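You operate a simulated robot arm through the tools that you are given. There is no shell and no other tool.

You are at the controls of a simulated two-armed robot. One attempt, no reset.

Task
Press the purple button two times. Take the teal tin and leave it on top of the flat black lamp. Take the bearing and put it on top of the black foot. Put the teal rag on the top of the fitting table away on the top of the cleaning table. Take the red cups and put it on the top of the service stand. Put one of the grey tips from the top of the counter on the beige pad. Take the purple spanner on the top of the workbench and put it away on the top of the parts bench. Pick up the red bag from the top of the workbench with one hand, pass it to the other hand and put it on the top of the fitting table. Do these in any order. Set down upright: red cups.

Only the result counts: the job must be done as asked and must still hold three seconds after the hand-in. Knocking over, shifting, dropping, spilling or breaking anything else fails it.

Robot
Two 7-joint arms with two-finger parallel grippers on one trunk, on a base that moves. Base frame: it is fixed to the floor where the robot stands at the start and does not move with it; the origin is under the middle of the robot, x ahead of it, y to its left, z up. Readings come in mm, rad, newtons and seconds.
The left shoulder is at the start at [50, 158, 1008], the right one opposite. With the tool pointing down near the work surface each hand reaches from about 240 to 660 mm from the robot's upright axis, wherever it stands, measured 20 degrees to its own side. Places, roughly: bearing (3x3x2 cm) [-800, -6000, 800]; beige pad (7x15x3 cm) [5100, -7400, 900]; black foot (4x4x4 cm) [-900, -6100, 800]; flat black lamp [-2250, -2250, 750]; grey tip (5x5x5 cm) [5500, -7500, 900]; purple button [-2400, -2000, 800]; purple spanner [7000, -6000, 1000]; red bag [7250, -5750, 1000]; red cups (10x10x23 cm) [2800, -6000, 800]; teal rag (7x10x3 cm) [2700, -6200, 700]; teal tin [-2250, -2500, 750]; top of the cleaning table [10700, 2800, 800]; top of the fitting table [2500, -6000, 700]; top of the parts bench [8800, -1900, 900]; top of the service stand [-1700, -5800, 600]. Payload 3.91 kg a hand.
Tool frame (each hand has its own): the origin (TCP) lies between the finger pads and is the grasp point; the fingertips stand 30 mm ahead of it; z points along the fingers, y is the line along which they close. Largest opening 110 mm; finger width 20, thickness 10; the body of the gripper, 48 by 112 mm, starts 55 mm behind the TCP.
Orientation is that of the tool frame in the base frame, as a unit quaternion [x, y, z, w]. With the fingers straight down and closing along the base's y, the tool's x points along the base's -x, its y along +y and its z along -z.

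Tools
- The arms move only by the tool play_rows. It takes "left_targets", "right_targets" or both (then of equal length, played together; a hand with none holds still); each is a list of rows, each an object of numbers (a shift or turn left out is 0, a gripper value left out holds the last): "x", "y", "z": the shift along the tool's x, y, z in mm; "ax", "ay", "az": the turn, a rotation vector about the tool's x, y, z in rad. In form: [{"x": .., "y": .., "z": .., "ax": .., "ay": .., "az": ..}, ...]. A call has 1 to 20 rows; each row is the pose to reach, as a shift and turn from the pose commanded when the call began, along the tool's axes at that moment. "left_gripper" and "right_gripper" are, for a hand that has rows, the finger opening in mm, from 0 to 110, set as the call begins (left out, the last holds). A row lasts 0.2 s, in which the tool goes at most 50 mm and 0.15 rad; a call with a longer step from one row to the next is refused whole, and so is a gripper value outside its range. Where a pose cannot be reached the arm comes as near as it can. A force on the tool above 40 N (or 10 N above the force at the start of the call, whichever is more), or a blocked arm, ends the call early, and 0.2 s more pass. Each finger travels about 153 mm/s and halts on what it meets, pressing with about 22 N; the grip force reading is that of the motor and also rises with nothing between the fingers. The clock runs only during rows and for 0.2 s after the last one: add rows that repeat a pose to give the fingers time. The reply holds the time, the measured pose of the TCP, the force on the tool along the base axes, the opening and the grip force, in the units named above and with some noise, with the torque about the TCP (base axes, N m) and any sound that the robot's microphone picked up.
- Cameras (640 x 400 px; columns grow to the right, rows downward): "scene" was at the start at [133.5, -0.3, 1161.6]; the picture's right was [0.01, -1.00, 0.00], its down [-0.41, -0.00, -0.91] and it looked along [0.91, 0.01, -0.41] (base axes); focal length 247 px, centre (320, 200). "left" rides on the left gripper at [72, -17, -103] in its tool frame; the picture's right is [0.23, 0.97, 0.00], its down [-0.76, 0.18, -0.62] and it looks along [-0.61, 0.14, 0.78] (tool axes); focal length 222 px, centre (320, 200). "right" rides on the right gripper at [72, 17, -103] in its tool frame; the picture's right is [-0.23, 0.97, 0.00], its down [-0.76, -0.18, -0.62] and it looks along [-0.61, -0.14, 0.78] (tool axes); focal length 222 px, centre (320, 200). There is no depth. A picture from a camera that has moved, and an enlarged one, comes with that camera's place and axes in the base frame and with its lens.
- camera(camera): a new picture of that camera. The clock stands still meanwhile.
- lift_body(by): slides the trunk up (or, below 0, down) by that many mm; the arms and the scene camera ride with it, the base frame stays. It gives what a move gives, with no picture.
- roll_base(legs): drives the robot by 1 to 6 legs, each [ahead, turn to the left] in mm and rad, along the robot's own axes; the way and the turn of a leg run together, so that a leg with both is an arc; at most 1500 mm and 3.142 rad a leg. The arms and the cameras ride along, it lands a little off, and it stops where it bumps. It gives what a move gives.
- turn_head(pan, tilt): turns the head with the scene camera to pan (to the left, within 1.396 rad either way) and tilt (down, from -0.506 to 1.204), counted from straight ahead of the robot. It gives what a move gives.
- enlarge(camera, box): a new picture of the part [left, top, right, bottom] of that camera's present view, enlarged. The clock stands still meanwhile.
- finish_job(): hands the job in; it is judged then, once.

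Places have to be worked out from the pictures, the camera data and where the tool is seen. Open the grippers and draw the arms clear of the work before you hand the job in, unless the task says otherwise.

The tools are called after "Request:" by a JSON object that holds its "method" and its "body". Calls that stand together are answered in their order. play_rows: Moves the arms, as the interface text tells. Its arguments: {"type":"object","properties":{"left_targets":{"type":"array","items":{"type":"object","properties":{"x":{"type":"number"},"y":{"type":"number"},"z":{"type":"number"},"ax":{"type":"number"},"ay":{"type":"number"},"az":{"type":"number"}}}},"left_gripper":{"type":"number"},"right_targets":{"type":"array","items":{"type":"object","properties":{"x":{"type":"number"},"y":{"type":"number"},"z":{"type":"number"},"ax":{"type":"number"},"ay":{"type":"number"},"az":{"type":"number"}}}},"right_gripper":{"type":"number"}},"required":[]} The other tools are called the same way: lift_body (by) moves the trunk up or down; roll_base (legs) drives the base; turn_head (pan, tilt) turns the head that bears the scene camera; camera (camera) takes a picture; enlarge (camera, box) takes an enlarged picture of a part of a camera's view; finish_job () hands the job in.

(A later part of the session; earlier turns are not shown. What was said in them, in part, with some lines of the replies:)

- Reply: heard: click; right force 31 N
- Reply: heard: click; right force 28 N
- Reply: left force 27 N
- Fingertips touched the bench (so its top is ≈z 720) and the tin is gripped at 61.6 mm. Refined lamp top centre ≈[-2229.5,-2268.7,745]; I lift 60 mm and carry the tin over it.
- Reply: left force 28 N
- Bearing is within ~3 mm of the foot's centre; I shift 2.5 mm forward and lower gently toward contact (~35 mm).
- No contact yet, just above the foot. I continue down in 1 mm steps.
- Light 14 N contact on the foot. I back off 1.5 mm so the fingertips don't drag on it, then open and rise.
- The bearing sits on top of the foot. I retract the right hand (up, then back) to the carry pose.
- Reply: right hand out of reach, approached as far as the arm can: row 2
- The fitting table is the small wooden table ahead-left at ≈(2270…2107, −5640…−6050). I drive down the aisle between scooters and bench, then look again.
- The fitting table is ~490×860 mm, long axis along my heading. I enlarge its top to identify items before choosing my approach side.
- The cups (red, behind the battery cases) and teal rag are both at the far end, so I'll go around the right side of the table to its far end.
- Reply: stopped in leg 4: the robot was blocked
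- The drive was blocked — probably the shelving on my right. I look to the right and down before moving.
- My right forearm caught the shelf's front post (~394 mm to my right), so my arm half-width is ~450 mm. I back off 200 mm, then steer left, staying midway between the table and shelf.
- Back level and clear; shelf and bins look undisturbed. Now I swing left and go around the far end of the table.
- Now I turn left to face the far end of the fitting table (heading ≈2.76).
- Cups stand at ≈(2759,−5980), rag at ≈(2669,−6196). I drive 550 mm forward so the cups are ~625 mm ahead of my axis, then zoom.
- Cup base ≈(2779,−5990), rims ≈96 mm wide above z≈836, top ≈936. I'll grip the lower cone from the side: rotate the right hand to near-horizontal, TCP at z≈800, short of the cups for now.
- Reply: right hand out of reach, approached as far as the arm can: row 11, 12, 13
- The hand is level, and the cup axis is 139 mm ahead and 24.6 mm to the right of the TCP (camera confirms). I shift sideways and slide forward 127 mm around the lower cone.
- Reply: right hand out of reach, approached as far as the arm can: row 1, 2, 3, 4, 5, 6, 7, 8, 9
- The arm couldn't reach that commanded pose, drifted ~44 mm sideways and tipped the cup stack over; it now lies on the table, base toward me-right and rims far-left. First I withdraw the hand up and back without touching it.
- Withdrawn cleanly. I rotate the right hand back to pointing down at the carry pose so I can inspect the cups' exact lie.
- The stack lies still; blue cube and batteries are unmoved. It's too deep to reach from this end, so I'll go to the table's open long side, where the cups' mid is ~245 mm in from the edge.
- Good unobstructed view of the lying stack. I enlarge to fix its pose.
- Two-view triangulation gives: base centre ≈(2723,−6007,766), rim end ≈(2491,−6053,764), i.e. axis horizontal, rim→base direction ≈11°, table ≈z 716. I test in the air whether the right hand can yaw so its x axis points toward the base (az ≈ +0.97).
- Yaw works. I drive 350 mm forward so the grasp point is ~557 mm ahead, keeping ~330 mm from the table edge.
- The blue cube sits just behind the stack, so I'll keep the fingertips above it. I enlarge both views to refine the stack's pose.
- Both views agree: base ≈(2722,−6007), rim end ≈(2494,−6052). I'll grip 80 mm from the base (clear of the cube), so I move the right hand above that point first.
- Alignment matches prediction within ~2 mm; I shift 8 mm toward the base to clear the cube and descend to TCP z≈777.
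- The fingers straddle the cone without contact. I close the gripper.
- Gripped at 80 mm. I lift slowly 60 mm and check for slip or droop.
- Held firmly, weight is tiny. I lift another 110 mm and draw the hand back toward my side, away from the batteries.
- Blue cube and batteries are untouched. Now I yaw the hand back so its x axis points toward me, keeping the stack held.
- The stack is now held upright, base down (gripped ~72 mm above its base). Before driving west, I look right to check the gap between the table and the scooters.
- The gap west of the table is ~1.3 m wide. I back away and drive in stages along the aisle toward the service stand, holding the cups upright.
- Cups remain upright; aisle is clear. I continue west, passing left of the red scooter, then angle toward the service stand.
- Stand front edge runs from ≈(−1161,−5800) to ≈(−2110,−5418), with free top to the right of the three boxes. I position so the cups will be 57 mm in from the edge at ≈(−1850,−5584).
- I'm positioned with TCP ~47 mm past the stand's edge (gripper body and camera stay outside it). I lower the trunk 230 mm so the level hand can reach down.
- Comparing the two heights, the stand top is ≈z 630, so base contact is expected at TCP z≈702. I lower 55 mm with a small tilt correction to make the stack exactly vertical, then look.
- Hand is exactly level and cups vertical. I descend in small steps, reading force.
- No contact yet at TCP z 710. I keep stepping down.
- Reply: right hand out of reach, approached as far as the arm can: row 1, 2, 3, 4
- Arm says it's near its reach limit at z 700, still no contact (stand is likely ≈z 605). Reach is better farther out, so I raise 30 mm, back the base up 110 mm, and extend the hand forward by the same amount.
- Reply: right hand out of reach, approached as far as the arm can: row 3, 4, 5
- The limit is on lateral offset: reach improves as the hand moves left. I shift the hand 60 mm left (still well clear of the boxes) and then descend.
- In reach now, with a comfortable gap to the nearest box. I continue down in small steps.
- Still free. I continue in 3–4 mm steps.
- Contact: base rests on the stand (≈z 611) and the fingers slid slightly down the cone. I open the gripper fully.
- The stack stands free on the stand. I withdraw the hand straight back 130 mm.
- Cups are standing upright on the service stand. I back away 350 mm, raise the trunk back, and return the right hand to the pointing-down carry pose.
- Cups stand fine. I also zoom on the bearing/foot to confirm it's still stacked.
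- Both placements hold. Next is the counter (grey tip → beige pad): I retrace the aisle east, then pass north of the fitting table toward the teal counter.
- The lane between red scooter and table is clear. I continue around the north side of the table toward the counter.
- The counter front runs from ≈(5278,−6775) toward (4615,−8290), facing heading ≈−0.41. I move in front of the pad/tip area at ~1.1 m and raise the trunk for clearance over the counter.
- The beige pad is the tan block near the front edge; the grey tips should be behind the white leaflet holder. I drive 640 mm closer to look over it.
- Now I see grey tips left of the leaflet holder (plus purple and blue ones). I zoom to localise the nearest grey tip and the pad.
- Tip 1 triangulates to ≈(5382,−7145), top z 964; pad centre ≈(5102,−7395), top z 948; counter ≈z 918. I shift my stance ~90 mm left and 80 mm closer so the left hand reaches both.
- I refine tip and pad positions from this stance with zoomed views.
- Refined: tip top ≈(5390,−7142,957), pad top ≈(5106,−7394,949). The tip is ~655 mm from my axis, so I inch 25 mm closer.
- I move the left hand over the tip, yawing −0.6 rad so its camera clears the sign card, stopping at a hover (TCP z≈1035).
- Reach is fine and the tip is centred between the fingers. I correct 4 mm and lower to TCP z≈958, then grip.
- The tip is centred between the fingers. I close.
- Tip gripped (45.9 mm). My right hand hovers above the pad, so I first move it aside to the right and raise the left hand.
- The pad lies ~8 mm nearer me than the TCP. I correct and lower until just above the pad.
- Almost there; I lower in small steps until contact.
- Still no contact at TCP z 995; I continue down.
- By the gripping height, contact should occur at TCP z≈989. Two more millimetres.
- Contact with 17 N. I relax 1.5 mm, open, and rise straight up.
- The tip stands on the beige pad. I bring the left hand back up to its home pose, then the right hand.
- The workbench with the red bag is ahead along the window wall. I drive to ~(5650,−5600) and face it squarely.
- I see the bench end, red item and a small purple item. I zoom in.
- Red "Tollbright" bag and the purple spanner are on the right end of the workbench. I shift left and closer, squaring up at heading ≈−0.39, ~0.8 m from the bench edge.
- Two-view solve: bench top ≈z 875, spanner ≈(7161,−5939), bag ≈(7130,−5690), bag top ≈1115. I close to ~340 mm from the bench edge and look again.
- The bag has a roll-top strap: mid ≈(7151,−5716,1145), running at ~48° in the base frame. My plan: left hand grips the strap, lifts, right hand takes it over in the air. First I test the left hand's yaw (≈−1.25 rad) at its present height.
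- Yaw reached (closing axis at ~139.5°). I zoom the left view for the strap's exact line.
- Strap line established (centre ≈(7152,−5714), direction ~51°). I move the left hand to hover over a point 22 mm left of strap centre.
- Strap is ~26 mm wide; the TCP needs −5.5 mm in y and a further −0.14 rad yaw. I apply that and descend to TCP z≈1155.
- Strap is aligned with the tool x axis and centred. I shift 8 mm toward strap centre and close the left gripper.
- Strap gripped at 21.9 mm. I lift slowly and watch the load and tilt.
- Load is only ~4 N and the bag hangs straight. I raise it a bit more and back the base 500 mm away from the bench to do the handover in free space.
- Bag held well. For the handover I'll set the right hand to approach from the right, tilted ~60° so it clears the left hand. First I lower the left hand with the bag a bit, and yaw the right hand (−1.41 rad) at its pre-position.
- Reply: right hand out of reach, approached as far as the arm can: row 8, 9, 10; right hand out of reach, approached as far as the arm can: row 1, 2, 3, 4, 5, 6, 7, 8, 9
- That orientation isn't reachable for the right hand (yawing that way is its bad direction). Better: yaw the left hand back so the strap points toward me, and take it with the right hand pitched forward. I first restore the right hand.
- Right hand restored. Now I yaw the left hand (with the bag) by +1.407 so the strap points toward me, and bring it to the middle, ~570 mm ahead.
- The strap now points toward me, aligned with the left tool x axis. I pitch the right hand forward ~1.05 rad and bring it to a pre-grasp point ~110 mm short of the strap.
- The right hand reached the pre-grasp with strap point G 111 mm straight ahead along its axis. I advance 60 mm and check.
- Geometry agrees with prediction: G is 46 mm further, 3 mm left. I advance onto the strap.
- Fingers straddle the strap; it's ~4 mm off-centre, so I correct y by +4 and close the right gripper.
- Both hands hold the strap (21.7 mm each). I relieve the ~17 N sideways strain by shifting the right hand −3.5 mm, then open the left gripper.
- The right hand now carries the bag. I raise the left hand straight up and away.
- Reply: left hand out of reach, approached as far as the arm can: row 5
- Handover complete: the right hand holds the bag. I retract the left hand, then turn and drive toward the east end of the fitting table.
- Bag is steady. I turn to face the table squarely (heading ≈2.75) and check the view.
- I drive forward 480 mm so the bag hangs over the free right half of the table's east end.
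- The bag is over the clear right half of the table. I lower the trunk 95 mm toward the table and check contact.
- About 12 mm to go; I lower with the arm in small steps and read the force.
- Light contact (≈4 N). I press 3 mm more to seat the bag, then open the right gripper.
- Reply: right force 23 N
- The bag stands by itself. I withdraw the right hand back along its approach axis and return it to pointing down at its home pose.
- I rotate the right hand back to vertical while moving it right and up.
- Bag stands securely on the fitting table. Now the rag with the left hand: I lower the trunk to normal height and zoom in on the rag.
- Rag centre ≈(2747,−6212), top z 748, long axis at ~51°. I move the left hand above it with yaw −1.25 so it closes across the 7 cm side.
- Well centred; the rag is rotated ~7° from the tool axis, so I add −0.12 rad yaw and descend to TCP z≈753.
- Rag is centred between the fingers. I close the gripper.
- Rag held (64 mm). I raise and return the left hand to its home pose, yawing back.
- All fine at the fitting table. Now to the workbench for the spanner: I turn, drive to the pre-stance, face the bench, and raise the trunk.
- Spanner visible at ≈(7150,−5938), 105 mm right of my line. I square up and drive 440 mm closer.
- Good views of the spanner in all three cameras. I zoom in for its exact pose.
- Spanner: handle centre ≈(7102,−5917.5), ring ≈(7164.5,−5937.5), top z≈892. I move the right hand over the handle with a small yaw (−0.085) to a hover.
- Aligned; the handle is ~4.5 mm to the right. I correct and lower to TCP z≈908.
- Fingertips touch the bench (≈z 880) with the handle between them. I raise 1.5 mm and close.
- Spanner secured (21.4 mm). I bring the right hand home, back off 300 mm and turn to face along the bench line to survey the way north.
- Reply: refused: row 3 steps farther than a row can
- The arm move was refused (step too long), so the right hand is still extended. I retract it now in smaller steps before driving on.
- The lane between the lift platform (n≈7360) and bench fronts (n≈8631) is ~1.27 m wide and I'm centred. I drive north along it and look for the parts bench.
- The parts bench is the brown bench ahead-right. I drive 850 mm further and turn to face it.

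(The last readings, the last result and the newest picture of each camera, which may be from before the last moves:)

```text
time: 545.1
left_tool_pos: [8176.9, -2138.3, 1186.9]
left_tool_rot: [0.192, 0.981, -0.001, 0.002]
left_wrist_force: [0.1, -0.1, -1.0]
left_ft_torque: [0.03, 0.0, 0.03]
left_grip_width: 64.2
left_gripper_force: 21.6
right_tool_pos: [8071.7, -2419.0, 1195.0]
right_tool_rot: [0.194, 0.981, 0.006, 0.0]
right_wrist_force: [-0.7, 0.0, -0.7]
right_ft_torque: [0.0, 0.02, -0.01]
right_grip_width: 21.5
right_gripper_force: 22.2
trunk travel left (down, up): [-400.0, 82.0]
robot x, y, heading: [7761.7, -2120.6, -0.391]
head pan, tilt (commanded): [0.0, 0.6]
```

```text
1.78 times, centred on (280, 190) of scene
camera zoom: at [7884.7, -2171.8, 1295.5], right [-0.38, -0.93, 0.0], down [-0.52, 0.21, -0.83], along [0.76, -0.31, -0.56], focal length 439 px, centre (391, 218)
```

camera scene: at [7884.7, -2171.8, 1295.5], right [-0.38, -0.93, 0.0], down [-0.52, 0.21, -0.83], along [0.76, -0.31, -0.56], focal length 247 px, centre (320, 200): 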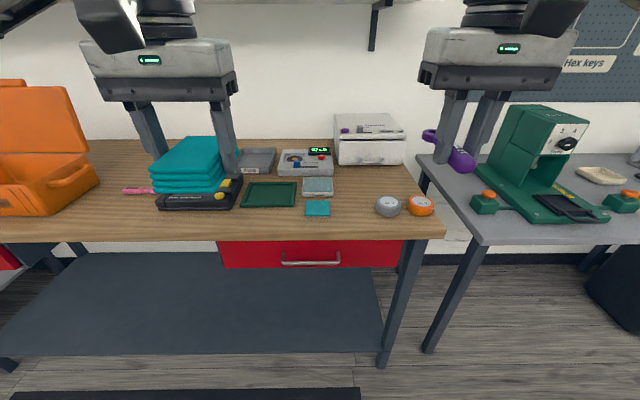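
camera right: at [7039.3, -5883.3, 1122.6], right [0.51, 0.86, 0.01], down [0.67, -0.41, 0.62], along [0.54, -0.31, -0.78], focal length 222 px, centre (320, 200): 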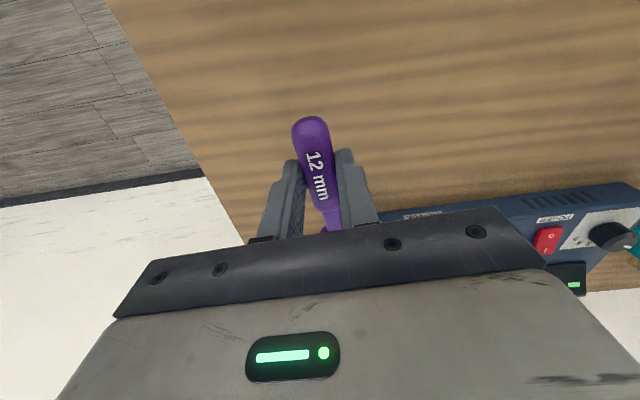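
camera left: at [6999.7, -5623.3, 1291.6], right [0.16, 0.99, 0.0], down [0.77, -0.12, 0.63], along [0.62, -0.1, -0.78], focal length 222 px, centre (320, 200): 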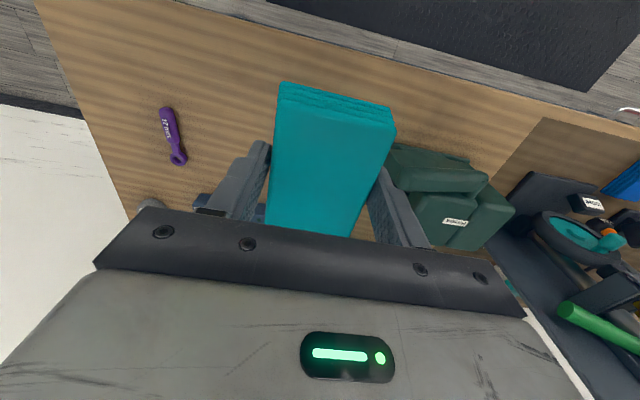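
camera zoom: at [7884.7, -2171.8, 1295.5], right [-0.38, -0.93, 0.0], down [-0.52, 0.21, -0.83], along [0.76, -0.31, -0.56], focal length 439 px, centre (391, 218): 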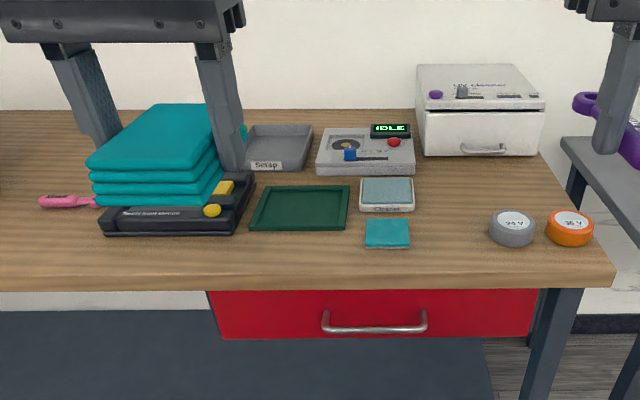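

There's a free patch between the small teal pad and the grey tape roll at ≈(8391,−2483). I drive 250 mm closer.

Request:
{"method": "roll_base", "body": {"legs": [[250, 0]]}}

Request:
{"method": "camera", "body": {"camera": "scene"}}

Request:
{"method": "camera", "body": {"camera": "right"}}

```text
time: 547.0
left_tool_pos: [8406.6, -2231.7, 1187.3]
left_tool_rot: [0.192, 0.981, 0.0, 0.002]
left_wrist_force: [0.3, 0.7, -0.6]
left_ft_torque: [0.01, 0.0, 0.01]
left_grip_width: 64.4
left_gripper_force: 22.0
right_tool_pos: [8302.3, -2512.6, 1195.3]
right_tool_rot: [0.194, 0.981, 0.006, 0.001]
right_wrist_force: [-0.2, -1.1, -1.4]
right_ft_torque: [-0.01, 0.04, -0.03]
right_grip_width: 21.4
right_gripper_force: 21.8
trunk travel left (down, up): [-400.0, 82.0]
robot x, y, heading: [7995.6, -2218.1, -0.39]
head pan, tilt (commanded): [0.0, 0.6]
```

```text
taken
camera scene: at [8115.3, -2265.5, 1295.4], right [-0.38, -0.93, 0.0], down [-0.52, 0.21, -0.82], along [0.76, -0.31, -0.57], focal length 247 px, centre (320, 200)
```

scene: 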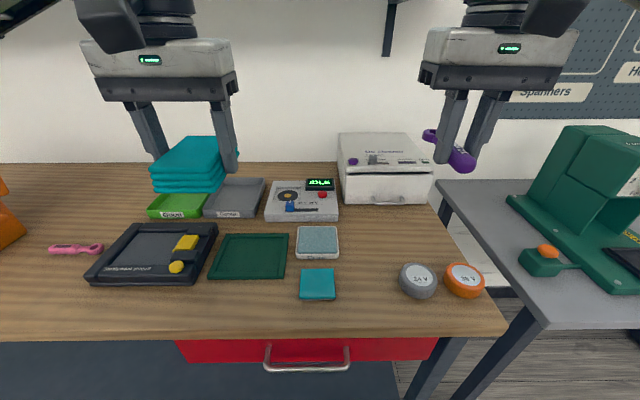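

```text
taken
camera right: at [8241.5, -2470.7, 1299.1], right [0.58, 0.81, 0.01], down [0.63, -0.46, 0.62], along [0.51, -0.35, -0.78], focal length 222 px, centre (320, 200)
```

right: 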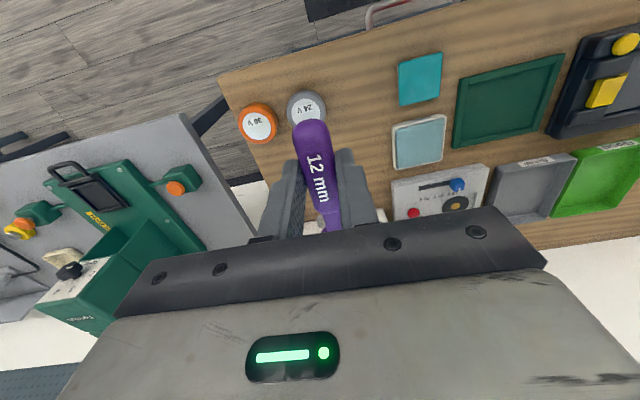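

Bench top ≈z 888 here; free strip between teal pad and grey tape is centred ~86 mm right of my axis. I move the right hand above it and lower partway.

Request:
{"method": "play_rows", "body": {"right_targets": [{"x": -12, "y": 24, "z": 30}, {"x": -24, "y": 48, "z": 65}, {"x": -34.7, "y": 70, "z": 100}, {"x": -34.7, "y": 70, "z": 145}, {"x": -34.7, "y": 70, "z": 190}, {"x": -34.7, "y": 70, "z": 225}, {"x": -34.7, "y": 70, "z": 240}, {"x": -34.7, "y": 70, "z": 240}]}}

Request:
{"method": "camera", "body": {"camera": "right"}}

Request:
{"method": "enlarge", "body": {"camera": "scene", "box": [280, 180, 500, 320]}}

```text
time: 548.8
left_tool_pos: [8406.8, -2231.7, 1187.6]
left_tool_rot: [0.191, 0.982, -0.001, 0.001]
left_wrist_force: [-1.1, 0.6, -0.1]
left_ft_torque: [0.01, 0.01, -0.02]
left_grip_width: 64.2
left_gripper_force: 22.2
right_tool_pos: [8360.5, -2459.1, 957.3]
right_tool_rot: [0.194, 0.981, 0.006, 0.002]
right_wrist_force: [-0.2, 0.8, -1.1]
right_ft_torque: [0.05, 0.02, 0.03]
right_grip_width: 21.7
right_gripper_force: 22.0
trunk travel left (down, up): [-400.0, 82.0]
robot x, y, heading: [7995.6, -2216.1, -0.387]
head pan, tilt (commanded): [0.0, 0.6]
```

```text
taken
camera right: at [8298.9, -2417.0, 1061.6], right [0.58, 0.81, 0.01], down [0.63, -0.46, 0.62], along [0.51, -0.35, -0.78], focal length 222 px, centre (320, 200)
```

right: 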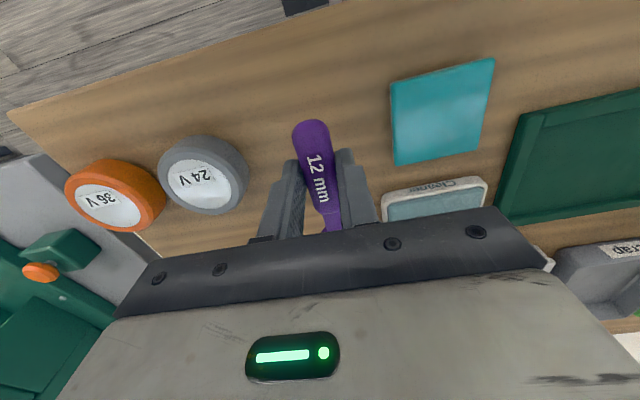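

```text
2.86 times, centred on (390, 250) of scene
camera zoom: at [8114.7, -2265.3, 1295.5], right [-0.38, -0.93, 0.0], down [-0.52, 0.21, -0.83], along [0.76, -0.31, -0.56], focal length 706 px, centre (120, 57)
```

zoom: 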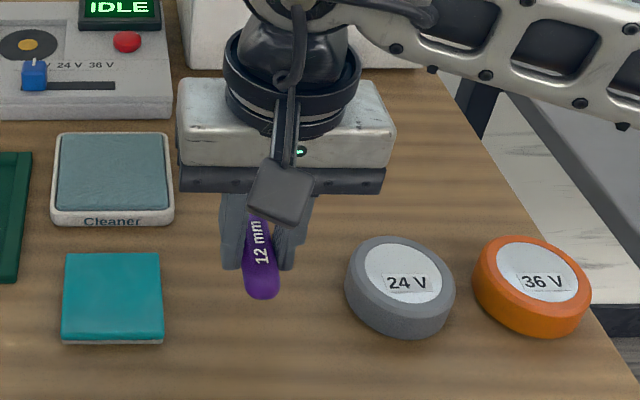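

Clear on both sides. I lower the spanner to the bench gently.

Request:
{"method": "play_rows", "body": {"right_targets": [{"z": 15}, {"z": 28}, {"z": 33}, {"z": 35}, {"z": 35}]}}

Request:
{"method": "play_rows", "body": {"right_targets": [{"z": 2}, {"z": 4}, {"z": 4}]}}

```text
time: 550.0
left_tool_pos: [8406.4, -2232.8, 1187.5]
left_tool_rot: [0.19, 0.982, 0.0, 0.001]
left_wrist_force: [-0.6, 0.9, -0.1]
left_ft_torque: [0.03, 0.02, -0.04]
left_grip_width: 64.2
left_gripper_force: 22.6
right_tool_pos: [8362.4, -2458.1, 922.0]
right_tool_rot: [0.195, 0.981, 0.006, 0.001]
right_wrist_force: [0.5, -0.5, -0.6]
right_ft_torque: [0.02, 0.01, 0.0]
right_grip_width: 21.6
right_gripper_force: 22.1
trunk travel left (down, up): [-400.0, 82.0]
robot x, y, heading: [7994.6, -2221.2, -0.385]
head pan, tilt (commanded): [0.0, 0.6]
```

```text
time: 550.8
left_tool_pos: [8407.4, -2231.5, 1187.1]
left_tool_rot: [0.191, 0.982, 0.0, 0.002]
left_wrist_force: [0.0, 0.7, 0.0]
left_ft_torque: [-0.01, -0.01, 0.02]
left_grip_width: 64.5
left_gripper_force: 22.0
right_tool_pos: [8360.9, -2458.4, 918.1]
right_tool_rot: [0.193, 0.981, 0.006, 0.0]
right_wrist_force: [0.0, 0.0, -1.3]
right_ft_torque: [-0.01, 0.0, -0.01]
right_grip_width: 21.2
right_gripper_force: 21.8
trunk travel left (down, up): [-400.0, 82.0]
robot x, y, heading: [7991.4, -2214.8, -0.389]
head pan, tilt (commanded): [0.0, 0.6]
```

No contact yet at z 918; I continue in small steps.

Request:
{"method": "play_rows", "body": {"right_targets": [{"z": 2}, {"z": 4}, {"z": 5}, {"z": 5}]}}

Request:
{"method": "play_rows", "body": {"right_targets": [{"z": 1.5}, {"z": 3}, {"z": 3}]}}

```text
time: 551.8
left_tool_pos: [8407.8, -2232.2, 1187.9]
left_tool_rot: [0.191, 0.981, 0.0, 0.002]
left_wrist_force: [0.4, 0.0, 0.1]
left_ft_torque: [0.0, -0.01, -0.03]
left_grip_width: 64.4
left_gripper_force: 21.9
right_tool_pos: [8361.9, -2456.6, 913.7]
right_tool_rot: [0.194, 0.981, 0.005, 0.001]
right_wrist_force: [-0.5, 0.1, -0.9]
right_ft_torque: [0.0, 0.01, 0.05]
right_grip_width: 21.3
right_gripper_force: 21.9
trunk travel left (down, up): [-400.0, 82.0]
robot x, y, heading: [7996.3, -2215.6, -0.389]
head pan, tilt (commanded): [0.0, 0.6]
```

```text
time: 552.6
left_tool_pos: [8406.2, -2230.1, 1188.9]
left_tool_rot: [0.191, 0.982, -0.002, 0.003]
left_wrist_force: [0.5, 0.1, -1.0]
left_ft_torque: [-0.01, 0.02, -0.02]
left_grip_width: 64.3
left_gripper_force: 22.0
right_tool_pos: [8362.5, -2456.9, 910.2]
right_tool_rot: [0.194, 0.981, 0.008, 0.001]
right_wrist_force: [-0.6, 1.1, 7.2]
right_ft_torque: [-0.16, -0.19, 0.03]
right_grip_width: 21.2
right_gripper_force: 21.6
trunk travel left (down, up): [-400.0, 82.0]
robot x, y, heading: [7994.3, -2221.1, -0.382]
head pan, tilt (commanded): [0.0, 0.6]
```

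Contact (7 N) at z≈910. I open the right gripper and rise.

Request:
{"method": "play_rows", "body": {"right_gripper": 50, "right_targets": [{"z": -1}, {"z": -1}, {"z": -3}, {"z": -25}, {"z": -65}, {"z": -110}]}}

Request:
{"method": "camera", "body": {"camera": "right"}}

Request:
{"method": "enlarge", "body": {"camera": "scene", "box": [280, 180, 500, 320]}}

```text
time: 554.0
left_tool_pos: [8408.2, -2232.2, 1187.2]
left_tool_rot: [0.191, 0.982, -0.001, 0.002]
left_wrist_force: [-0.1, 0.0, -1.8]
left_ft_torque: [0.0, 0.01, -0.03]
left_grip_width: 64.5
left_gripper_force: 22.8
right_tool_pos: [8360.9, -2459.1, 1018.5]
right_tool_rot: [0.194, 0.981, 0.006, 0.0]
right_wrist_force: [0.4, -0.4, -0.1]
right_ft_torque: [-0.03, -0.03, -0.01]
right_grip_width: 50.0
right_gripper_force: 0.1
trunk travel left (down, up): [-400.0, 82.0]
robot x, y, heading: [7994.2, -2218.0, -0.386]
head pan, tilt (commanded): [0.0, 0.6]
```

```text
taken
camera right: at [8300.1, -2416.1, 1121.8], right [0.58, 0.81, 0.01], down [0.63, -0.46, 0.62], along [0.51, -0.35, -0.78], focal length 222 px, centre (320, 200)
```

right: 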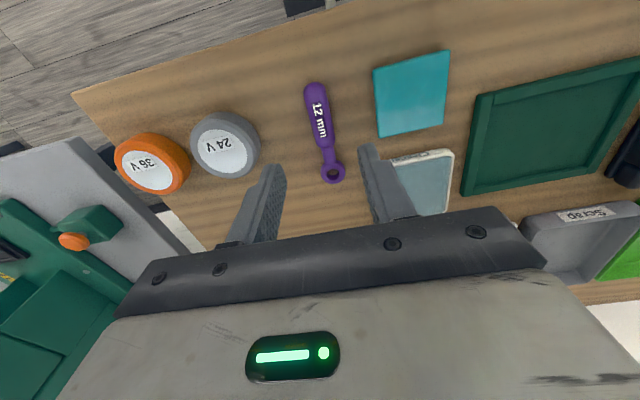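

```text
2.86 times, centred on (390, 250) of scene
camera zoom: at [8114.5, -2265.0, 1295.4], right [-0.38, -0.93, 0.0], down [-0.52, 0.21, -0.83], along [0.76, -0.31, -0.56], focal length 706 px, centre (120, 57)
```

zoom: 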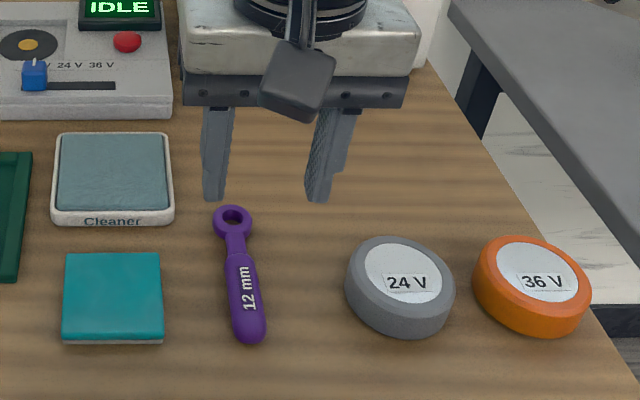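

Spanner lies on the parts bench. I retract the right hand, back off, and turn north toward the cleaning table.

Request:
{"method": "play_rows", "body": {"right_gripper": 110, "right_targets": [{"z": -45}, {"z": -90}, {"z": -135}, {"x": 5, "y": -10, "z": -170}, {"x": 20, "y": -40, "z": -176}, {"x": 35, "y": -70, "z": -176}]}}

Request:
{"method": "roll_base", "body": {"legs": [[-280, 0], [0, 1.57]]}}

Request:
{"method": "turn_head", "body": {"pan": 0.0, "tilt": 0.4}}

Request:
{"method": "camera", "body": {"camera": "scene"}}

```text
time: 555.4
left_tool_pos: [8406.4, -2231.3, 1188.2]
left_tool_rot: [0.191, 0.982, 0.0, 0.003]
left_wrist_force: [-0.2, 0.1, -0.3]
left_ft_torque: [0.01, 0.01, -0.01]
left_grip_width: 64.1
left_gripper_force: 22.2
right_tool_pos: [8301.2, -2514.0, 1195.5]
right_tool_rot: [0.194, 0.981, 0.007, 0.001]
right_wrist_force: [-0.6, -0.3, 0.1]
right_ft_torque: [0.0, -0.03, 0.01]
right_grip_width: 109.7
right_gripper_force: 0.0
trunk travel left (down, up): [-400.0, 82.0]
robot x, y, heading: [7994.9, -2209.6, -0.393]
head pan, tilt (commanded): [0.0, 0.6]
```

```text
time: 561.2
left_tool_pos: [7750.5, -1694.0, 1188.3]
left_tool_rot: [-0.554, 0.832, 0.001, 0.002]
left_wrist_force: [0.2, 0.1, -0.4]
left_ft_torque: [-0.02, 0.03, -0.01]
left_grip_width: 64.4
left_gripper_force: 22.2
right_tool_pos: [8031.2, -1803.1, 1194.6]
right_tool_rot: [-0.552, 0.834, 0.005, -0.003]
right_wrist_force: [0.6, 0.6, 0.2]
right_ft_torque: [0.0, -0.03, -0.01]
right_grip_width: 109.9
right_gripper_force: 0.0
trunk travel left (down, up): [-400.0, 82.0]
robot x, y, heading: [7728.3, -2109.7, 1.173]
head pan, tilt (commanded): [0.0, 0.6]
```

```text
time: 561.9
left_tool_pos: [7751.7, -1695.5, 1188.3]
left_tool_rot: [-0.554, 0.833, 0.001, 0.001]
left_wrist_force: [0.0, -0.8, -1.0]
left_ft_torque: [-0.02, -0.02, 0.03]
left_grip_width: 64.0
left_gripper_force: 21.7
right_tool_pos: [8032.2, -1802.9, 1195.2]
right_tool_rot: [-0.551, 0.834, 0.005, -0.003]
right_wrist_force: [0.3, -1.3, -0.2]
right_ft_torque: [0.01, 0.01, 0.02]
right_grip_width: 110.0
right_gripper_force: 0.0
trunk travel left (down, up): [-400.0, 82.0]
robot x, y, heading: [7728.9, -2107.3, 1.173]
head pan, tilt (commanded): [0.0, 0.4]
```

```text
taken
camera scene: at [7782.8, -1986.2, 1313.6], right [0.92, -0.39, 0.0], down [-0.15, -0.36, -0.92], along [0.36, 0.85, -0.39], focal length 247 px, centre (320, 200)
```

scene: 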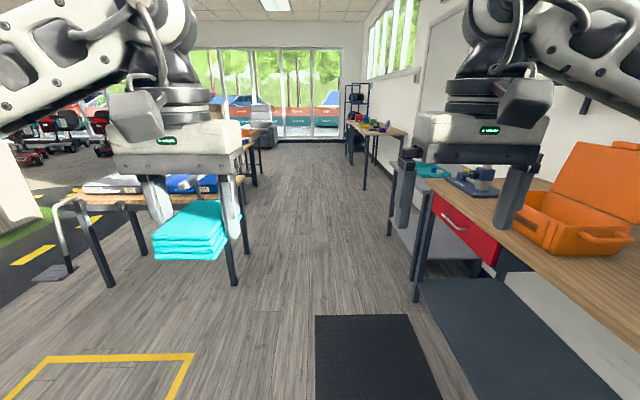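

The lane north is clear (≈630 mm each side). I drive 2.8 m and check again.

Request:
{"method": "roll_base", "body": {"legs": [[0, 0.007], [1400, 0], [1400, 0]]}}

Request:
{"method": "camera", "body": {"camera": "scene"}}

```text
time: 575.7
left_tool_pos: [8844.0, 873.8, 1188.0]
left_tool_rot: [-0.551, 0.835, 0.001, 0.001]
left_wrist_force: [-0.4, -0.4, -1.2]
left_ft_torque: [-0.01, 0.0, 0.0]
left_grip_width: 64.4
left_gripper_force: 21.9
right_tool_pos: [9123.6, 763.4, 1195.1]
right_tool_rot: [-0.547, 0.837, 0.005, -0.003]
right_wrist_force: [-0.4, -0.5, -0.7]
right_ft_torque: [0.04, -0.01, 0.03]
right_grip_width: 110.0
right_gripper_force: 0.1
trunk travel left (down, up): [-400.0, 82.0]
robot x, y, heading: [8820.5, 462.1, 1.163]
head pan, tilt (commanded): [0.0, 0.4]
```

```text
taken
camera scene: at [8873.8, 582.8, 1313.7], right [0.92, -0.4, 0.0], down [-0.15, -0.36, -0.92], along [0.37, 0.85, -0.39], focal length 247 px, centre (320, 200)
```

scene: 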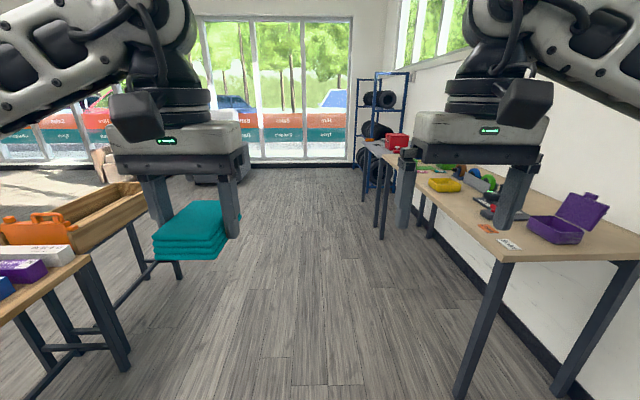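

The near table (with purple case) isn't it; the cleaning table should be the one beyond, near the red box. I drive 1.2 m further and look right.

Request:
{"method": "roll_base", "body": {"legs": [[0, 0.015], [1250, 0]]}}

Request:
{"method": "turn_head", "body": {"pan": -0.5, "tilt": 0.45}}

Request:
{"method": "camera", "body": {"camera": "scene"}}

Request:
{"method": "turn_head", "body": {"pan": 0.3, "tilt": 0.45}}

Request:
{"method": "camera", "body": {"camera": "scene"}}

```text
time: 582.6
left_tool_pos: [9344.4, 2067.0, 1187.6]
left_tool_rot: [-0.552, 0.834, 0.0, 0.002]
left_wrist_force: [0.9, 0.1, -0.6]
left_ft_torque: [-0.02, -0.01, 0.04]
left_grip_width: 64.2
left_gripper_force: 22.3
right_tool_pos: [9624.9, 1958.7, 1196.1]
right_tool_rot: [-0.549, 0.836, 0.005, -0.004]
right_wrist_force: [-0.7, -0.1, -0.6]
right_ft_torque: [0.02, -0.02, 0.0]
right_grip_width: 110.0
right_gripper_force: 0.1
trunk travel left (down, up): [-400.0, 82.0]
robot x, y, heading: [9318.0, 1658.8, 1.169]
head pan, tilt (commanded): [0.0, 0.4]
```

```text
time: 583.5
left_tool_pos: [9343.2, 2067.2, 1187.0]
left_tool_rot: [-0.552, 0.834, 0.001, 0.001]
left_wrist_force: [1.3, -0.5, -0.1]
left_ft_torque: [0.01, 0.01, -0.02]
left_grip_width: 64.3
left_gripper_force: 22.3
right_tool_pos: [9625.1, 1957.4, 1195.2]
right_tool_rot: [-0.549, 0.836, 0.006, -0.003]
right_wrist_force: [0.6, 0.6, -0.1]
right_ft_torque: [0.0, -0.05, -0.01]
right_grip_width: 110.0
right_gripper_force: 0.1
trunk travel left (down, up): [-400.0, 82.0]
robot x, y, heading: [9320.9, 1654.1, 1.166]
head pan, tilt (commanded): [-0.499, 0.45]
```

```text
taken
camera scene: at [9411.3, 1748.0, 1309.0], right [0.62, -0.78, 0.0], down [-0.34, -0.27, -0.9], along [0.71, 0.56, -0.44], focal length 247 px, centre (320, 200)
```

scene: 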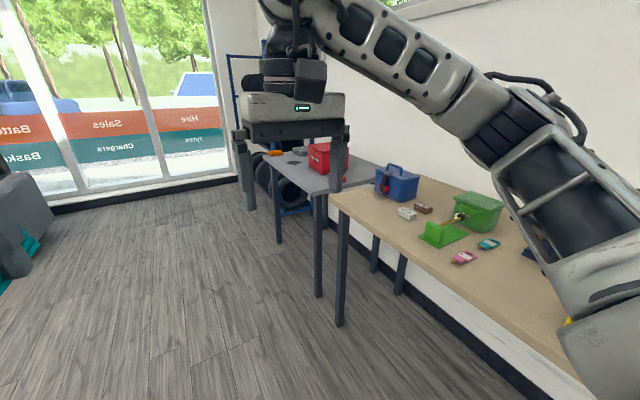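

```text
time: 584.6
left_tool_pos: [9344.8, 2067.1, 1187.5]
left_tool_rot: [-0.552, 0.834, 0.0, 0.002]
left_wrist_force: [0.1, 0.3, 0.3]
left_ft_torque: [0.0, 0.01, -0.05]
left_grip_width: 64.2
left_gripper_force: 22.1
right_tool_pos: [9624.7, 1957.9, 1194.3]
right_tool_rot: [-0.549, 0.836, 0.006, -0.003]
right_wrist_force: [-0.8, 0.8, 0.2]
right_ft_torque: [0.02, -0.02, 0.03]
right_grip_width: 109.9
right_gripper_force: 0.2
trunk travel left (down, up): [-400.0, 82.0]
robot x, y, heading: [9323.3, 1656.4, 1.169]
head pan, tilt (commanded): [0.3, 0.45]
```

```text
taken
camera scene: at [9348.8, 1782.5, 1309.0], right [0.99, -0.1, 0.0], down [-0.05, -0.43, -0.9], along [0.09, 0.9, -0.44], focal length 247 px, centre (320, 200)
```

scene: 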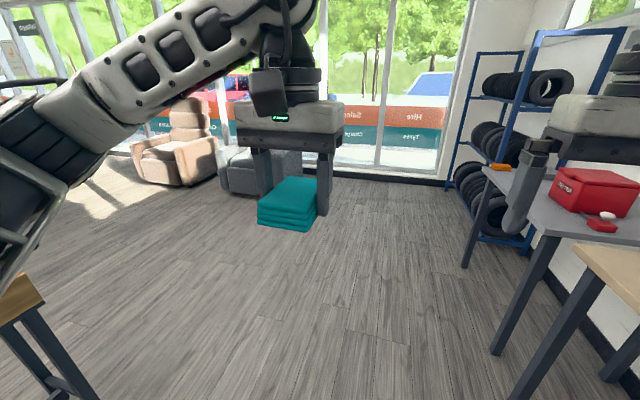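

The cleaning table is the grey one with the red box, front edge ≈(10289,2453)–(10526,3055). I drive 1.4 m further and turn to face it.

Request:
{"method": "roll_base", "body": {"legs": [[0, 0.01], [1380, 0], [0, -1.57]]}}

Request:
{"method": "turn_head", "body": {"pan": 0.0, "tilt": 0.6}}

Request:
{"method": "camera", "body": {"camera": "scene"}}

Request:
{"method": "camera", "body": {"camera": "left"}}

```text
time: 595.6
left_tool_pos: [10256.8, 2928.9, 1188.2]
left_tool_rot: [0.177, 0.984, 0.0, 0.001]
left_wrist_force: [-1.3, -0.3, -0.9]
left_ft_torque: [-0.01, 0.01, -0.02]
left_grip_width: 64.4
left_gripper_force: 21.8
right_tool_pos: [10159.1, 2644.2, 1195.1]
right_tool_rot: [0.181, 0.983, 0.006, 0.001]
right_wrist_force: [-0.3, -0.2, -0.8]
right_ft_torque: [0.0, 0.01, 0.0]
right_grip_width: 110.0
right_gripper_force: 0.0
trunk travel left (down, up): [-400.0, 82.0]
robot x, y, heading: [9836.7, 2929.7, -0.36]
head pan, tilt (commanded): [0.3, 0.45]
```

```text
time: 596.4
left_tool_pos: [10255.4, 2928.8, 1188.4]
left_tool_rot: [0.177, 0.984, -0.001, 0.001]
left_wrist_force: [-0.5, 0.3, -0.6]
left_ft_torque: [-0.01, -0.01, 0.0]
left_grip_width: 64.3
left_gripper_force: 22.1
right_tool_pos: [10159.0, 2645.3, 1195.3]
right_tool_rot: [0.181, 0.983, 0.006, 0.001]
right_wrist_force: [0.8, -0.8, -0.1]
right_ft_torque: [-0.02, 0.02, 0.01]
right_grip_width: 110.2
right_gripper_force: 0.0
trunk travel left (down, up): [-400.0, 82.0]
robot x, y, heading: [9841.2, 2931.1, -0.357]
head pan, tilt (commanded): [0.0, 0.6]
```

```text
taken
camera scene: at [9964.2, 2886.7, 1295.5], right [-0.35, -0.94, 0.0], down [-0.53, 0.2, -0.83], along [0.77, -0.29, -0.56], focal length 247 px, centre (320, 200)
```

scene: 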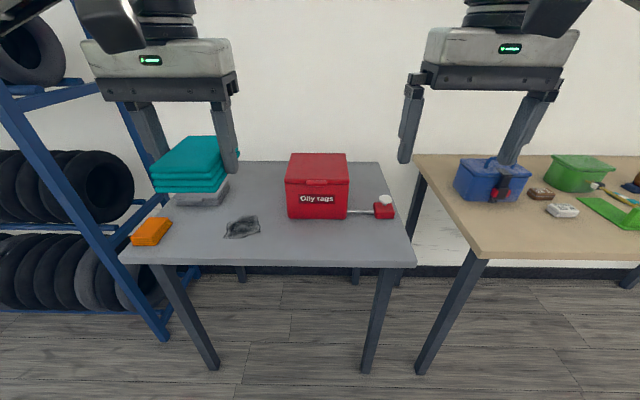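

```text
taken
camera left: at [10182.1, 2937.9, 1291.8], right [0.13, 0.99, 0.0], down [0.77, -0.1, 0.63], along [0.62, -0.08, -0.78], focal length 222 px, centre (320, 200)
```

left: 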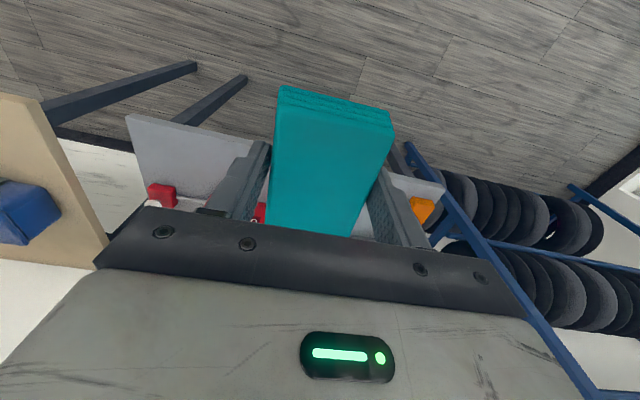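

Free strip in front of the "Oily rags" box. I square up, move 260 mm closer and lower the trunk 120 mm.

Request:
{"method": "roll_base", "body": {"legs": [[0, -0.035], [260, 0]]}}

Request:
{"method": "lift_body", "body": {"by": -120}}

Request:
{"method": "camera", "body": {"camera": "scene"}}

Request:
{"method": "camera", "body": {"camera": "right"}}

```text
time: 598.7
left_tool_pos: [10495.7, 2814.1, 1187.6]
left_tool_rot: [0.196, 0.981, -0.001, 0.001]
left_wrist_force: [-0.2, -0.4, -0.5]
left_ft_torque: [0.02, 0.01, 0.02]
left_grip_width: 64.2
left_gripper_force: 21.8
right_tool_pos: [10389.5, 2532.4, 1194.5]
right_tool_rot: [0.199, 0.98, 0.006, 0.001]
right_wrist_force: [-0.1, 0.0, 0.3]
right_ft_torque: [0.01, -0.03, -0.01]
right_grip_width: 110.0
right_gripper_force: 0.0
trunk travel left (down, up): [-400.0, 82.0]
robot x, y, heading: [10085.7, 2833.0, -0.398]
head pan, tilt (commanded): [0.0, 0.6]
```

```text
time: 600.2
left_tool_pos: [10495.7, 2814.7, 1068.6]
left_tool_rot: [0.195, 0.981, -0.001, 0.002]
left_wrist_force: [1.2, -0.5, -0.3]
left_ft_torque: [-0.03, -0.02, -0.04]
left_grip_width: 64.3
left_gripper_force: 21.9
right_tool_pos: [10388.5, 2532.9, 1075.7]
right_tool_rot: [0.199, 0.98, 0.006, 0.001]
right_wrist_force: [0.1, 0.0, 0.4]
right_ft_torque: [0.01, -0.02, 0.03]
right_grip_width: 109.9
right_gripper_force: 0.1
trunk travel left (down, up): [-280.0, 202.0]
robot x, y, heading: [10084.0, 2833.5, -0.397]
head pan, tilt (commanded): [0.0, 0.6]
```

```text
taken
camera scene: at [10202.8, 2782.3, 1175.5], right [-0.38, -0.92, 0.0], down [-0.52, 0.22, -0.83], along [0.76, -0.32, -0.56], focal length 247 px, centre (320, 200)
```

scene: 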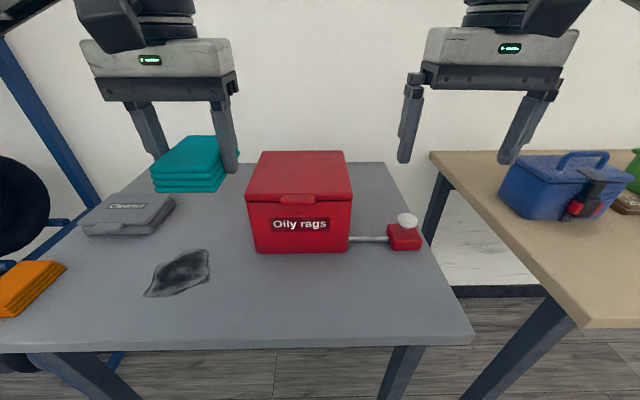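

```text
taken
camera right: at [10327.2, 2575.7, 1179.5], right [0.59, 0.81, 0.01], down [0.63, -0.47, 0.62], along [0.51, -0.36, -0.78], focal length 222 px, centre (320, 200)
```

right: 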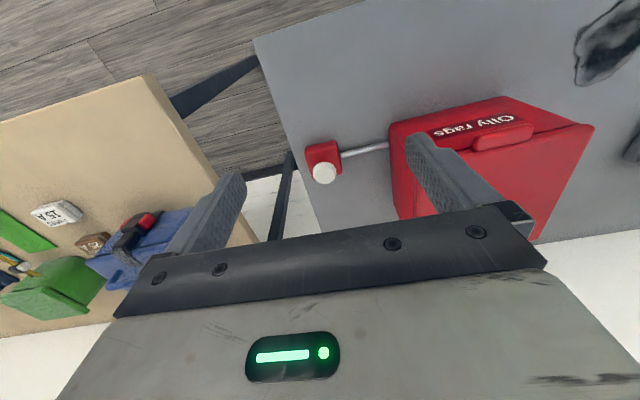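

Table ≈z 785; strip in front of the red box is ~187 mm deep. I move the rag over it (≈(10466,2706)) and lower partway.

Request:
{"method": "play_rows", "body": {"left_targets": [{"x": -5, "y": -37, "z": 10}, {"x": -10, "y": -75, "z": 20}, {"x": -14, "y": -112, "z": 35}, {"x": -14, "y": -112, "z": 80}, {"x": -14, "y": -112, "z": 125}, {"x": -14, "y": -112, "z": 165}, {"x": -14, "y": -112, "z": 200}, {"x": -14, "y": -112, "z": 215}, {"x": -14, "y": -112, "z": 215}]}}

Request:
{"method": "camera", "body": {"camera": "scene"}}

Request:
{"method": "camera", "body": {"camera": "left"}}

```text
time: 602.2
left_tool_pos: [10466.6, 2705.7, 851.3]
left_tool_rot: [0.195, 0.981, -0.001, 0.003]
left_wrist_force: [0.2, -0.8, -0.2]
left_ft_torque: [-0.04, 0.01, -0.02]
left_grip_width: 64.4
left_gripper_force: 22.0
right_tool_pos: [10389.4, 2533.0, 1075.8]
right_tool_rot: [0.198, 0.98, 0.006, 0.0]
right_wrist_force: [0.1, 0.2, -0.6]
right_ft_torque: [-0.01, 0.01, -0.01]
right_grip_width: 110.4
right_gripper_force: 0.1
trunk travel left (down, up): [-280.0, 202.0]
robot x, y, heading: [10080.2, 2831.4, -0.397]
head pan, tilt (commanded): [0.0, 0.6]
```

```text
taken
camera scene: at [10202.9, 2782.2, 1175.5], right [-0.38, -0.92, 0.0], down [-0.52, 0.22, -0.83], along [0.76, -0.32, -0.56], focal length 247 px, centre (320, 200)
```

scene: 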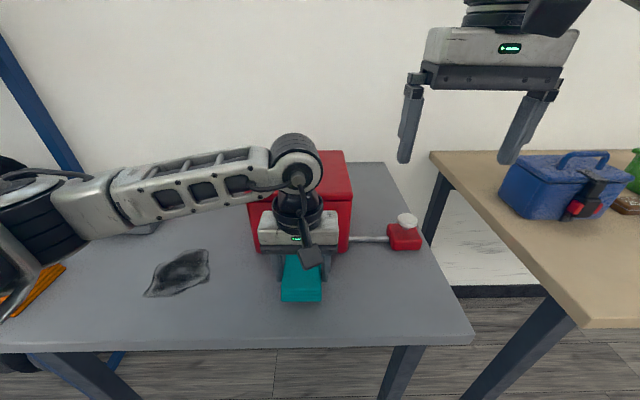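

```text
taken
camera left: at [10393.6, 2717.1, 956.0], right [0.16, 0.99, 0.0], down [0.77, -0.13, 0.63], along [0.62, -0.1, -0.78], focal length 222 px, centre (320, 200)
```

left: 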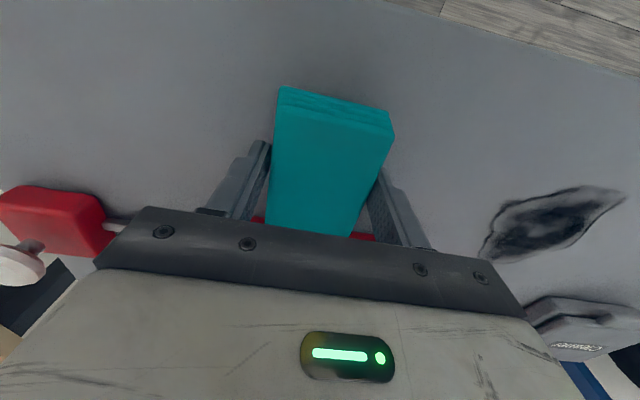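

Clear of the red box (≈98 mm). I lower further in small steps to contact.

Request:
{"method": "play_rows", "body": {"left_targets": [{"z": 12}, {"z": 22}, {"z": 26}, {"z": 28}, {"z": 28}]}}

Request:
{"method": "play_rows", "body": {"left_targets": [{"z": 2}, {"z": 4}, {"z": 5}, {"z": 5}]}}

```text
time: 603.2
left_tool_pos: [10468.0, 2703.0, 829.8]
left_tool_rot: [0.195, 0.981, -0.005, 0.006]
left_wrist_force: [-3.0, 2.0, 12.1]
left_ft_torque: [0.4, 0.07, 0.05]
left_grip_width: 64.1
left_gripper_force: 21.5
right_tool_pos: [10387.8, 2534.5, 1075.9]
right_tool_rot: [0.199, 0.98, 0.007, 0.001]
right_wrist_force: [-0.1, 0.3, 0.8]
right_ft_torque: [-0.03, 0.01, -0.04]
right_grip_width: 109.8
right_gripper_force: 0.1
trunk travel left (down, up): [-280.0, 202.0]
robot x, y, heading: [10083.7, 2830.5, -0.394]
head pan, tilt (commanded): [0.0, 0.6]
stopped in row 5 (left hand): the force on the tool passed its limit at 42 N (the readings are from after the stop); the commanded pose is now the measured one
```

```text
time: 603.8
left_tool_pos: [10468.2, 2703.2, 830.0]
left_tool_rot: [0.195, 0.981, -0.006, 0.008]
left_wrist_force: [-6.4, 4.9, 14.4]
left_ft_torque: [0.74, 0.29, 0.3]
left_grip_width: 64.3
left_gripper_force: 22.1
right_tool_pos: [10387.2, 2533.9, 1076.7]
right_tool_rot: [0.199, 0.98, 0.006, 0.002]
right_wrist_force: [0.4, 0.2, 0.1]
right_ft_torque: [-0.01, -0.02, 0.02]
right_grip_width: 110.0
right_gripper_force: 0.0
trunk travel left (down, up): [-280.0, 202.0]
robot x, y, heading: [10082.3, 2833.5, -0.391]
head pan, tilt (commanded): [0.0, 0.6]
stopped in row 3 (left hand): the force on the tool passed its limit at 42 N (the readings are from after the stop); the commanded pose is now the measured one
```

The rag is on the table (top ≈z 795; contact came a bit earlier than estimated). I ease off 3 mm, then release and rise.

Request:
{"method": "play_rows", "body": {"left_targets": [{"z": -2}, {"z": -3}, {"z": -3}]}}

Request:
{"method": "play_rows", "body": {"left_gripper": 95, "left_targets": [{"z": 0}, {"z": 0}, {"z": -2}, {"z": -20}, {"z": -60}, {"z": -105}, {"z": -150}]}}

Request:
{"method": "camera", "body": {"camera": "scene"}}

Request:
{"method": "camera", "body": {"camera": "left"}}

```text
time: 604.6
left_tool_pos: [10468.7, 2702.6, 831.2]
left_tool_rot: [0.195, 0.981, -0.005, 0.008]
left_wrist_force: [0.3, -0.2, -0.3]
left_ft_torque: [-0.01, -0.02, -0.03]
left_grip_width: 64.2
left_gripper_force: 21.5
right_tool_pos: [10387.8, 2533.1, 1075.1]
right_tool_rot: [0.199, 0.98, 0.006, 0.001]
right_wrist_force: [0.1, -0.3, 0.7]
right_ft_torque: [0.01, -0.02, 0.02]
right_grip_width: 109.7
right_gripper_force: 0.1
trunk travel left (down, up): [-280.0, 202.0]
robot x, y, heading: [10084.4, 2833.4, -0.392]
head pan, tilt (commanded): [0.0, 0.6]
```

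```text
time: 606.2
left_tool_pos: [10466.8, 2706.6, 984.2]
left_tool_rot: [0.195, 0.981, -0.005, 0.008]
left_wrist_force: [-1.0, -0.7, 0.2]
left_ft_torque: [0.0, 0.02, -0.05]
left_grip_width: 95.0
left_gripper_force: 0.1
right_tool_pos: [10387.8, 2532.2, 1075.3]
right_tool_rot: [0.198, 0.98, 0.005, 0.001]
right_wrist_force: [0.7, -0.8, 0.1]
right_ft_torque: [-0.03, 0.01, 0.02]
right_grip_width: 109.6
right_gripper_force: 0.0
trunk travel left (down, up): [-280.0, 202.0]
robot x, y, heading: [10081.2, 2829.3, -0.392]
head pan, tilt (commanded): [0.0, 0.6]
```

```text
taken
camera scene: at [10202.7, 2782.4, 1175.5], right [-0.38, -0.92, 0.0], down [-0.52, 0.22, -0.83], along [0.76, -0.32, -0.56], focal length 247 px, centre (320, 200)
```

scene: 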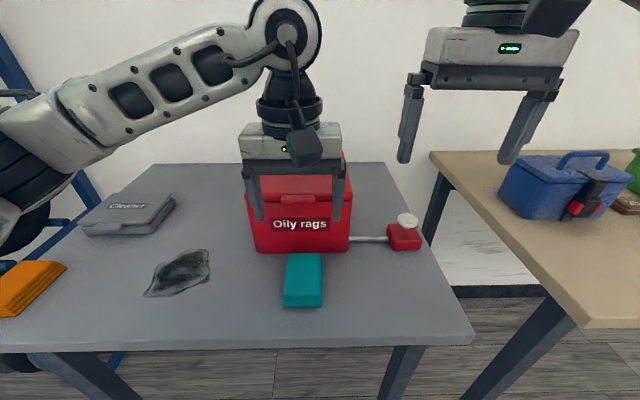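

```text
taken
camera left: at [10393.5, 2719.1, 1087.1], right [0.16, 0.99, -0.01], down [0.76, -0.12, 0.63], along [0.62, -0.11, -0.77], focal length 222 px, centre (320, 200)
```

left: 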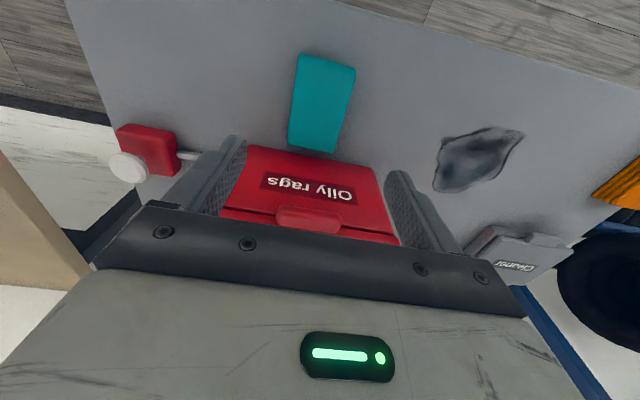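

Rag is on the cleaning table. I zoom to verify it lies flat and the red box hasn't moved.

Request:
{"method": "enlarge", "body": {"camera": "scene", "box": [220, 180, 400, 330]}}

Request:
{"method": "enlarge", "body": {"camera": "left", "box": [240, 30, 400, 190]}}

```text
2.67 times, centred on (310, 255) of scene
camera zoom: at [10202.7, 2782.4, 1175.5], right [-0.38, -0.92, 0.0], down [-0.52, 0.22, -0.83], along [0.76, -0.32, -0.56], focal length 659 px, centre (347, 53)
```

zoom: 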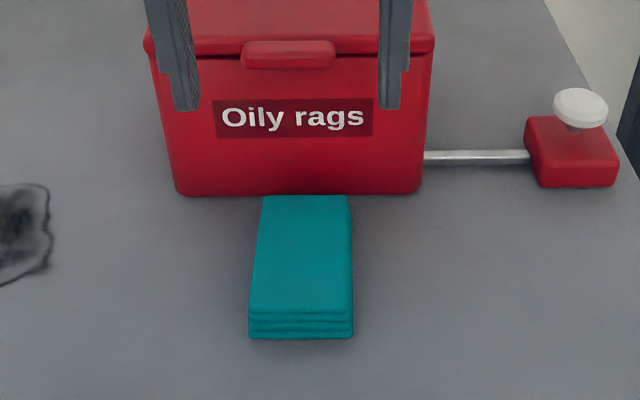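

```text
2.50 times, centred on (320, 110) of left
camera zoom: at [10393.5, 2719.1, 1087.1], right [0.16, 0.99, -0.01], down [0.76, -0.12, 0.63], along [0.62, -0.11, -0.77], focal length 555 px, centre (320, 425)
```

zoom: 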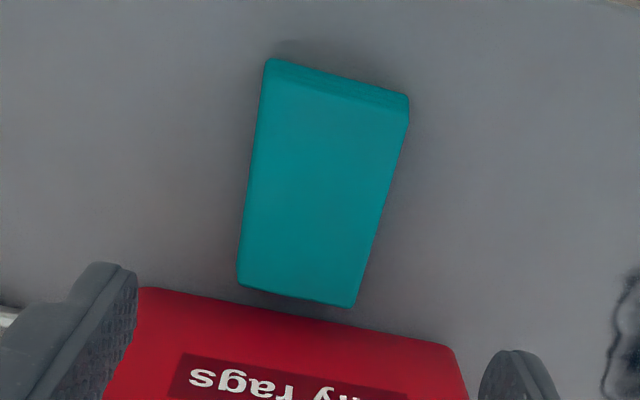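

Rag lies flat with a small gap to the box. I raise and retract the left hand, open both grippers and back away from the table.

Request:
{"method": "play_rows", "body": {"left_gripper": 110, "left_targets": [{"z": -40}, {"z": -80}, {"x": 5, "y": 37, "z": -84}, {"x": 10, "y": 75, "z": -84}, {"x": 14, "y": 112, "z": -84}, {"x": 14, "y": 112, "z": -84}]}}

Request:
{"method": "roll_base", "body": {"legs": [[-350, 0]]}}

Request:
{"method": "camera", "body": {"camera": "scene"}}

```text
time: 607.6
left_tool_pos: [10494.1, 2816.4, 1064.7]
left_tool_rot: [0.195, 0.981, -0.006, 0.008]
left_wrist_force: [-0.1, -0.3, -1.2]
left_ft_torque: [-0.01, -0.02, -0.03]
left_grip_width: 110.0
left_gripper_force: 0.1
right_tool_pos: [10388.5, 2533.4, 1074.6]
right_tool_rot: [0.199, 0.98, 0.006, 0.001]
right_wrist_force: [0.2, 1.0, -0.1]
right_ft_torque: [0.02, -0.02, 0.02]
right_grip_width: 109.9
right_gripper_force: 0.0
trunk travel left (down, up): [-280.0, 202.0]
robot x, y, heading: [10086.0, 2831.9, -0.395]
head pan, tilt (commanded): [0.0, 0.6]
```

```text
time: 609.9
left_tool_pos: [10165.3, 2951.9, 1065.4]
left_tool_rot: [0.196, 0.981, -0.006, 0.008]
left_wrist_force: [-0.3, -0.2, 1.1]
left_ft_torque: [-0.02, -0.01, -0.04]
left_grip_width: 109.9
left_gripper_force: 0.1
right_tool_pos: [10060.3, 2669.5, 1075.3]
right_tool_rot: [0.2, 0.98, 0.006, 0.001]
right_wrist_force: [0.2, 0.9, 0.8]
right_ft_torque: [-0.03, -0.04, -0.01]
right_grip_width: 110.1
right_gripper_force: 0.1
trunk travel left (down, up): [-280.0, 202.0]
robot x, y, heading: [9758.5, 2969.7, -0.397]
head pan, tilt (commanded): [0.0, 0.6]
```

```text
taken
camera scene: at [9875.3, 2919.1, 1175.5], right [-0.39, -0.92, 0.0], down [-0.52, 0.22, -0.83], along [0.76, -0.32, -0.56], focal length 247 px, centre (320, 200)
```

scene: 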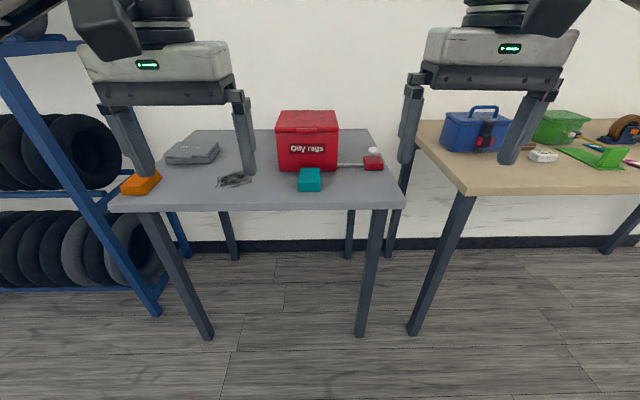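

All eight parts are done: button pressed twice, tin on lamp, bearing on foot, cups upright on the stand, tip on pad, spanner on the parts bench, bag handed over and on the fitting table, rag on the cleaning table. One thing to note: I knocked the cup stack over on the fitting table before recovering it and setting it upright. My arm also bumped a shelf post once, with no visible effect. Grippers are open and arms clear, so I hand the job in.

Request:
{"method": "finish_job", "body": {}}

```text
The job is handed in.
```

I did all eight parts of the job and handed it in. Two things went wrong along the way and could affect the judging:

- **Cups:** I knocked the red cup stack over on the fitting table when my arm hit its reach limit. I picked it up and set it upright on the service stand, where it was standing when last seen. The items around it had not moved.
- **Shelf:** my right forearm bumped a shelf post while I drove around the fitting table. In the picture afterwards the shelf and its bins looked undisturbed.

| Task | Result |
|---|---|
| Purple button | Pressed twice; a click was heard each time |
| Teal tin | Resting flat on the black lamp |
| Bearing | On top of the black foot, slightly off centre |
| Red cups | Upright on the service stand |
| Grey tip | On the beige pad |
| Red bag | Picked up with the left hand, passed to the right in the air, standing on the fitting table |
| Purple spanner | On the parts bench |
| Teal rag | Flat on the cleaning table |

The lamp may have moved a few millimetres when I released the tin onto it. At hand-in both grippers were open and the arms were clear of the work.
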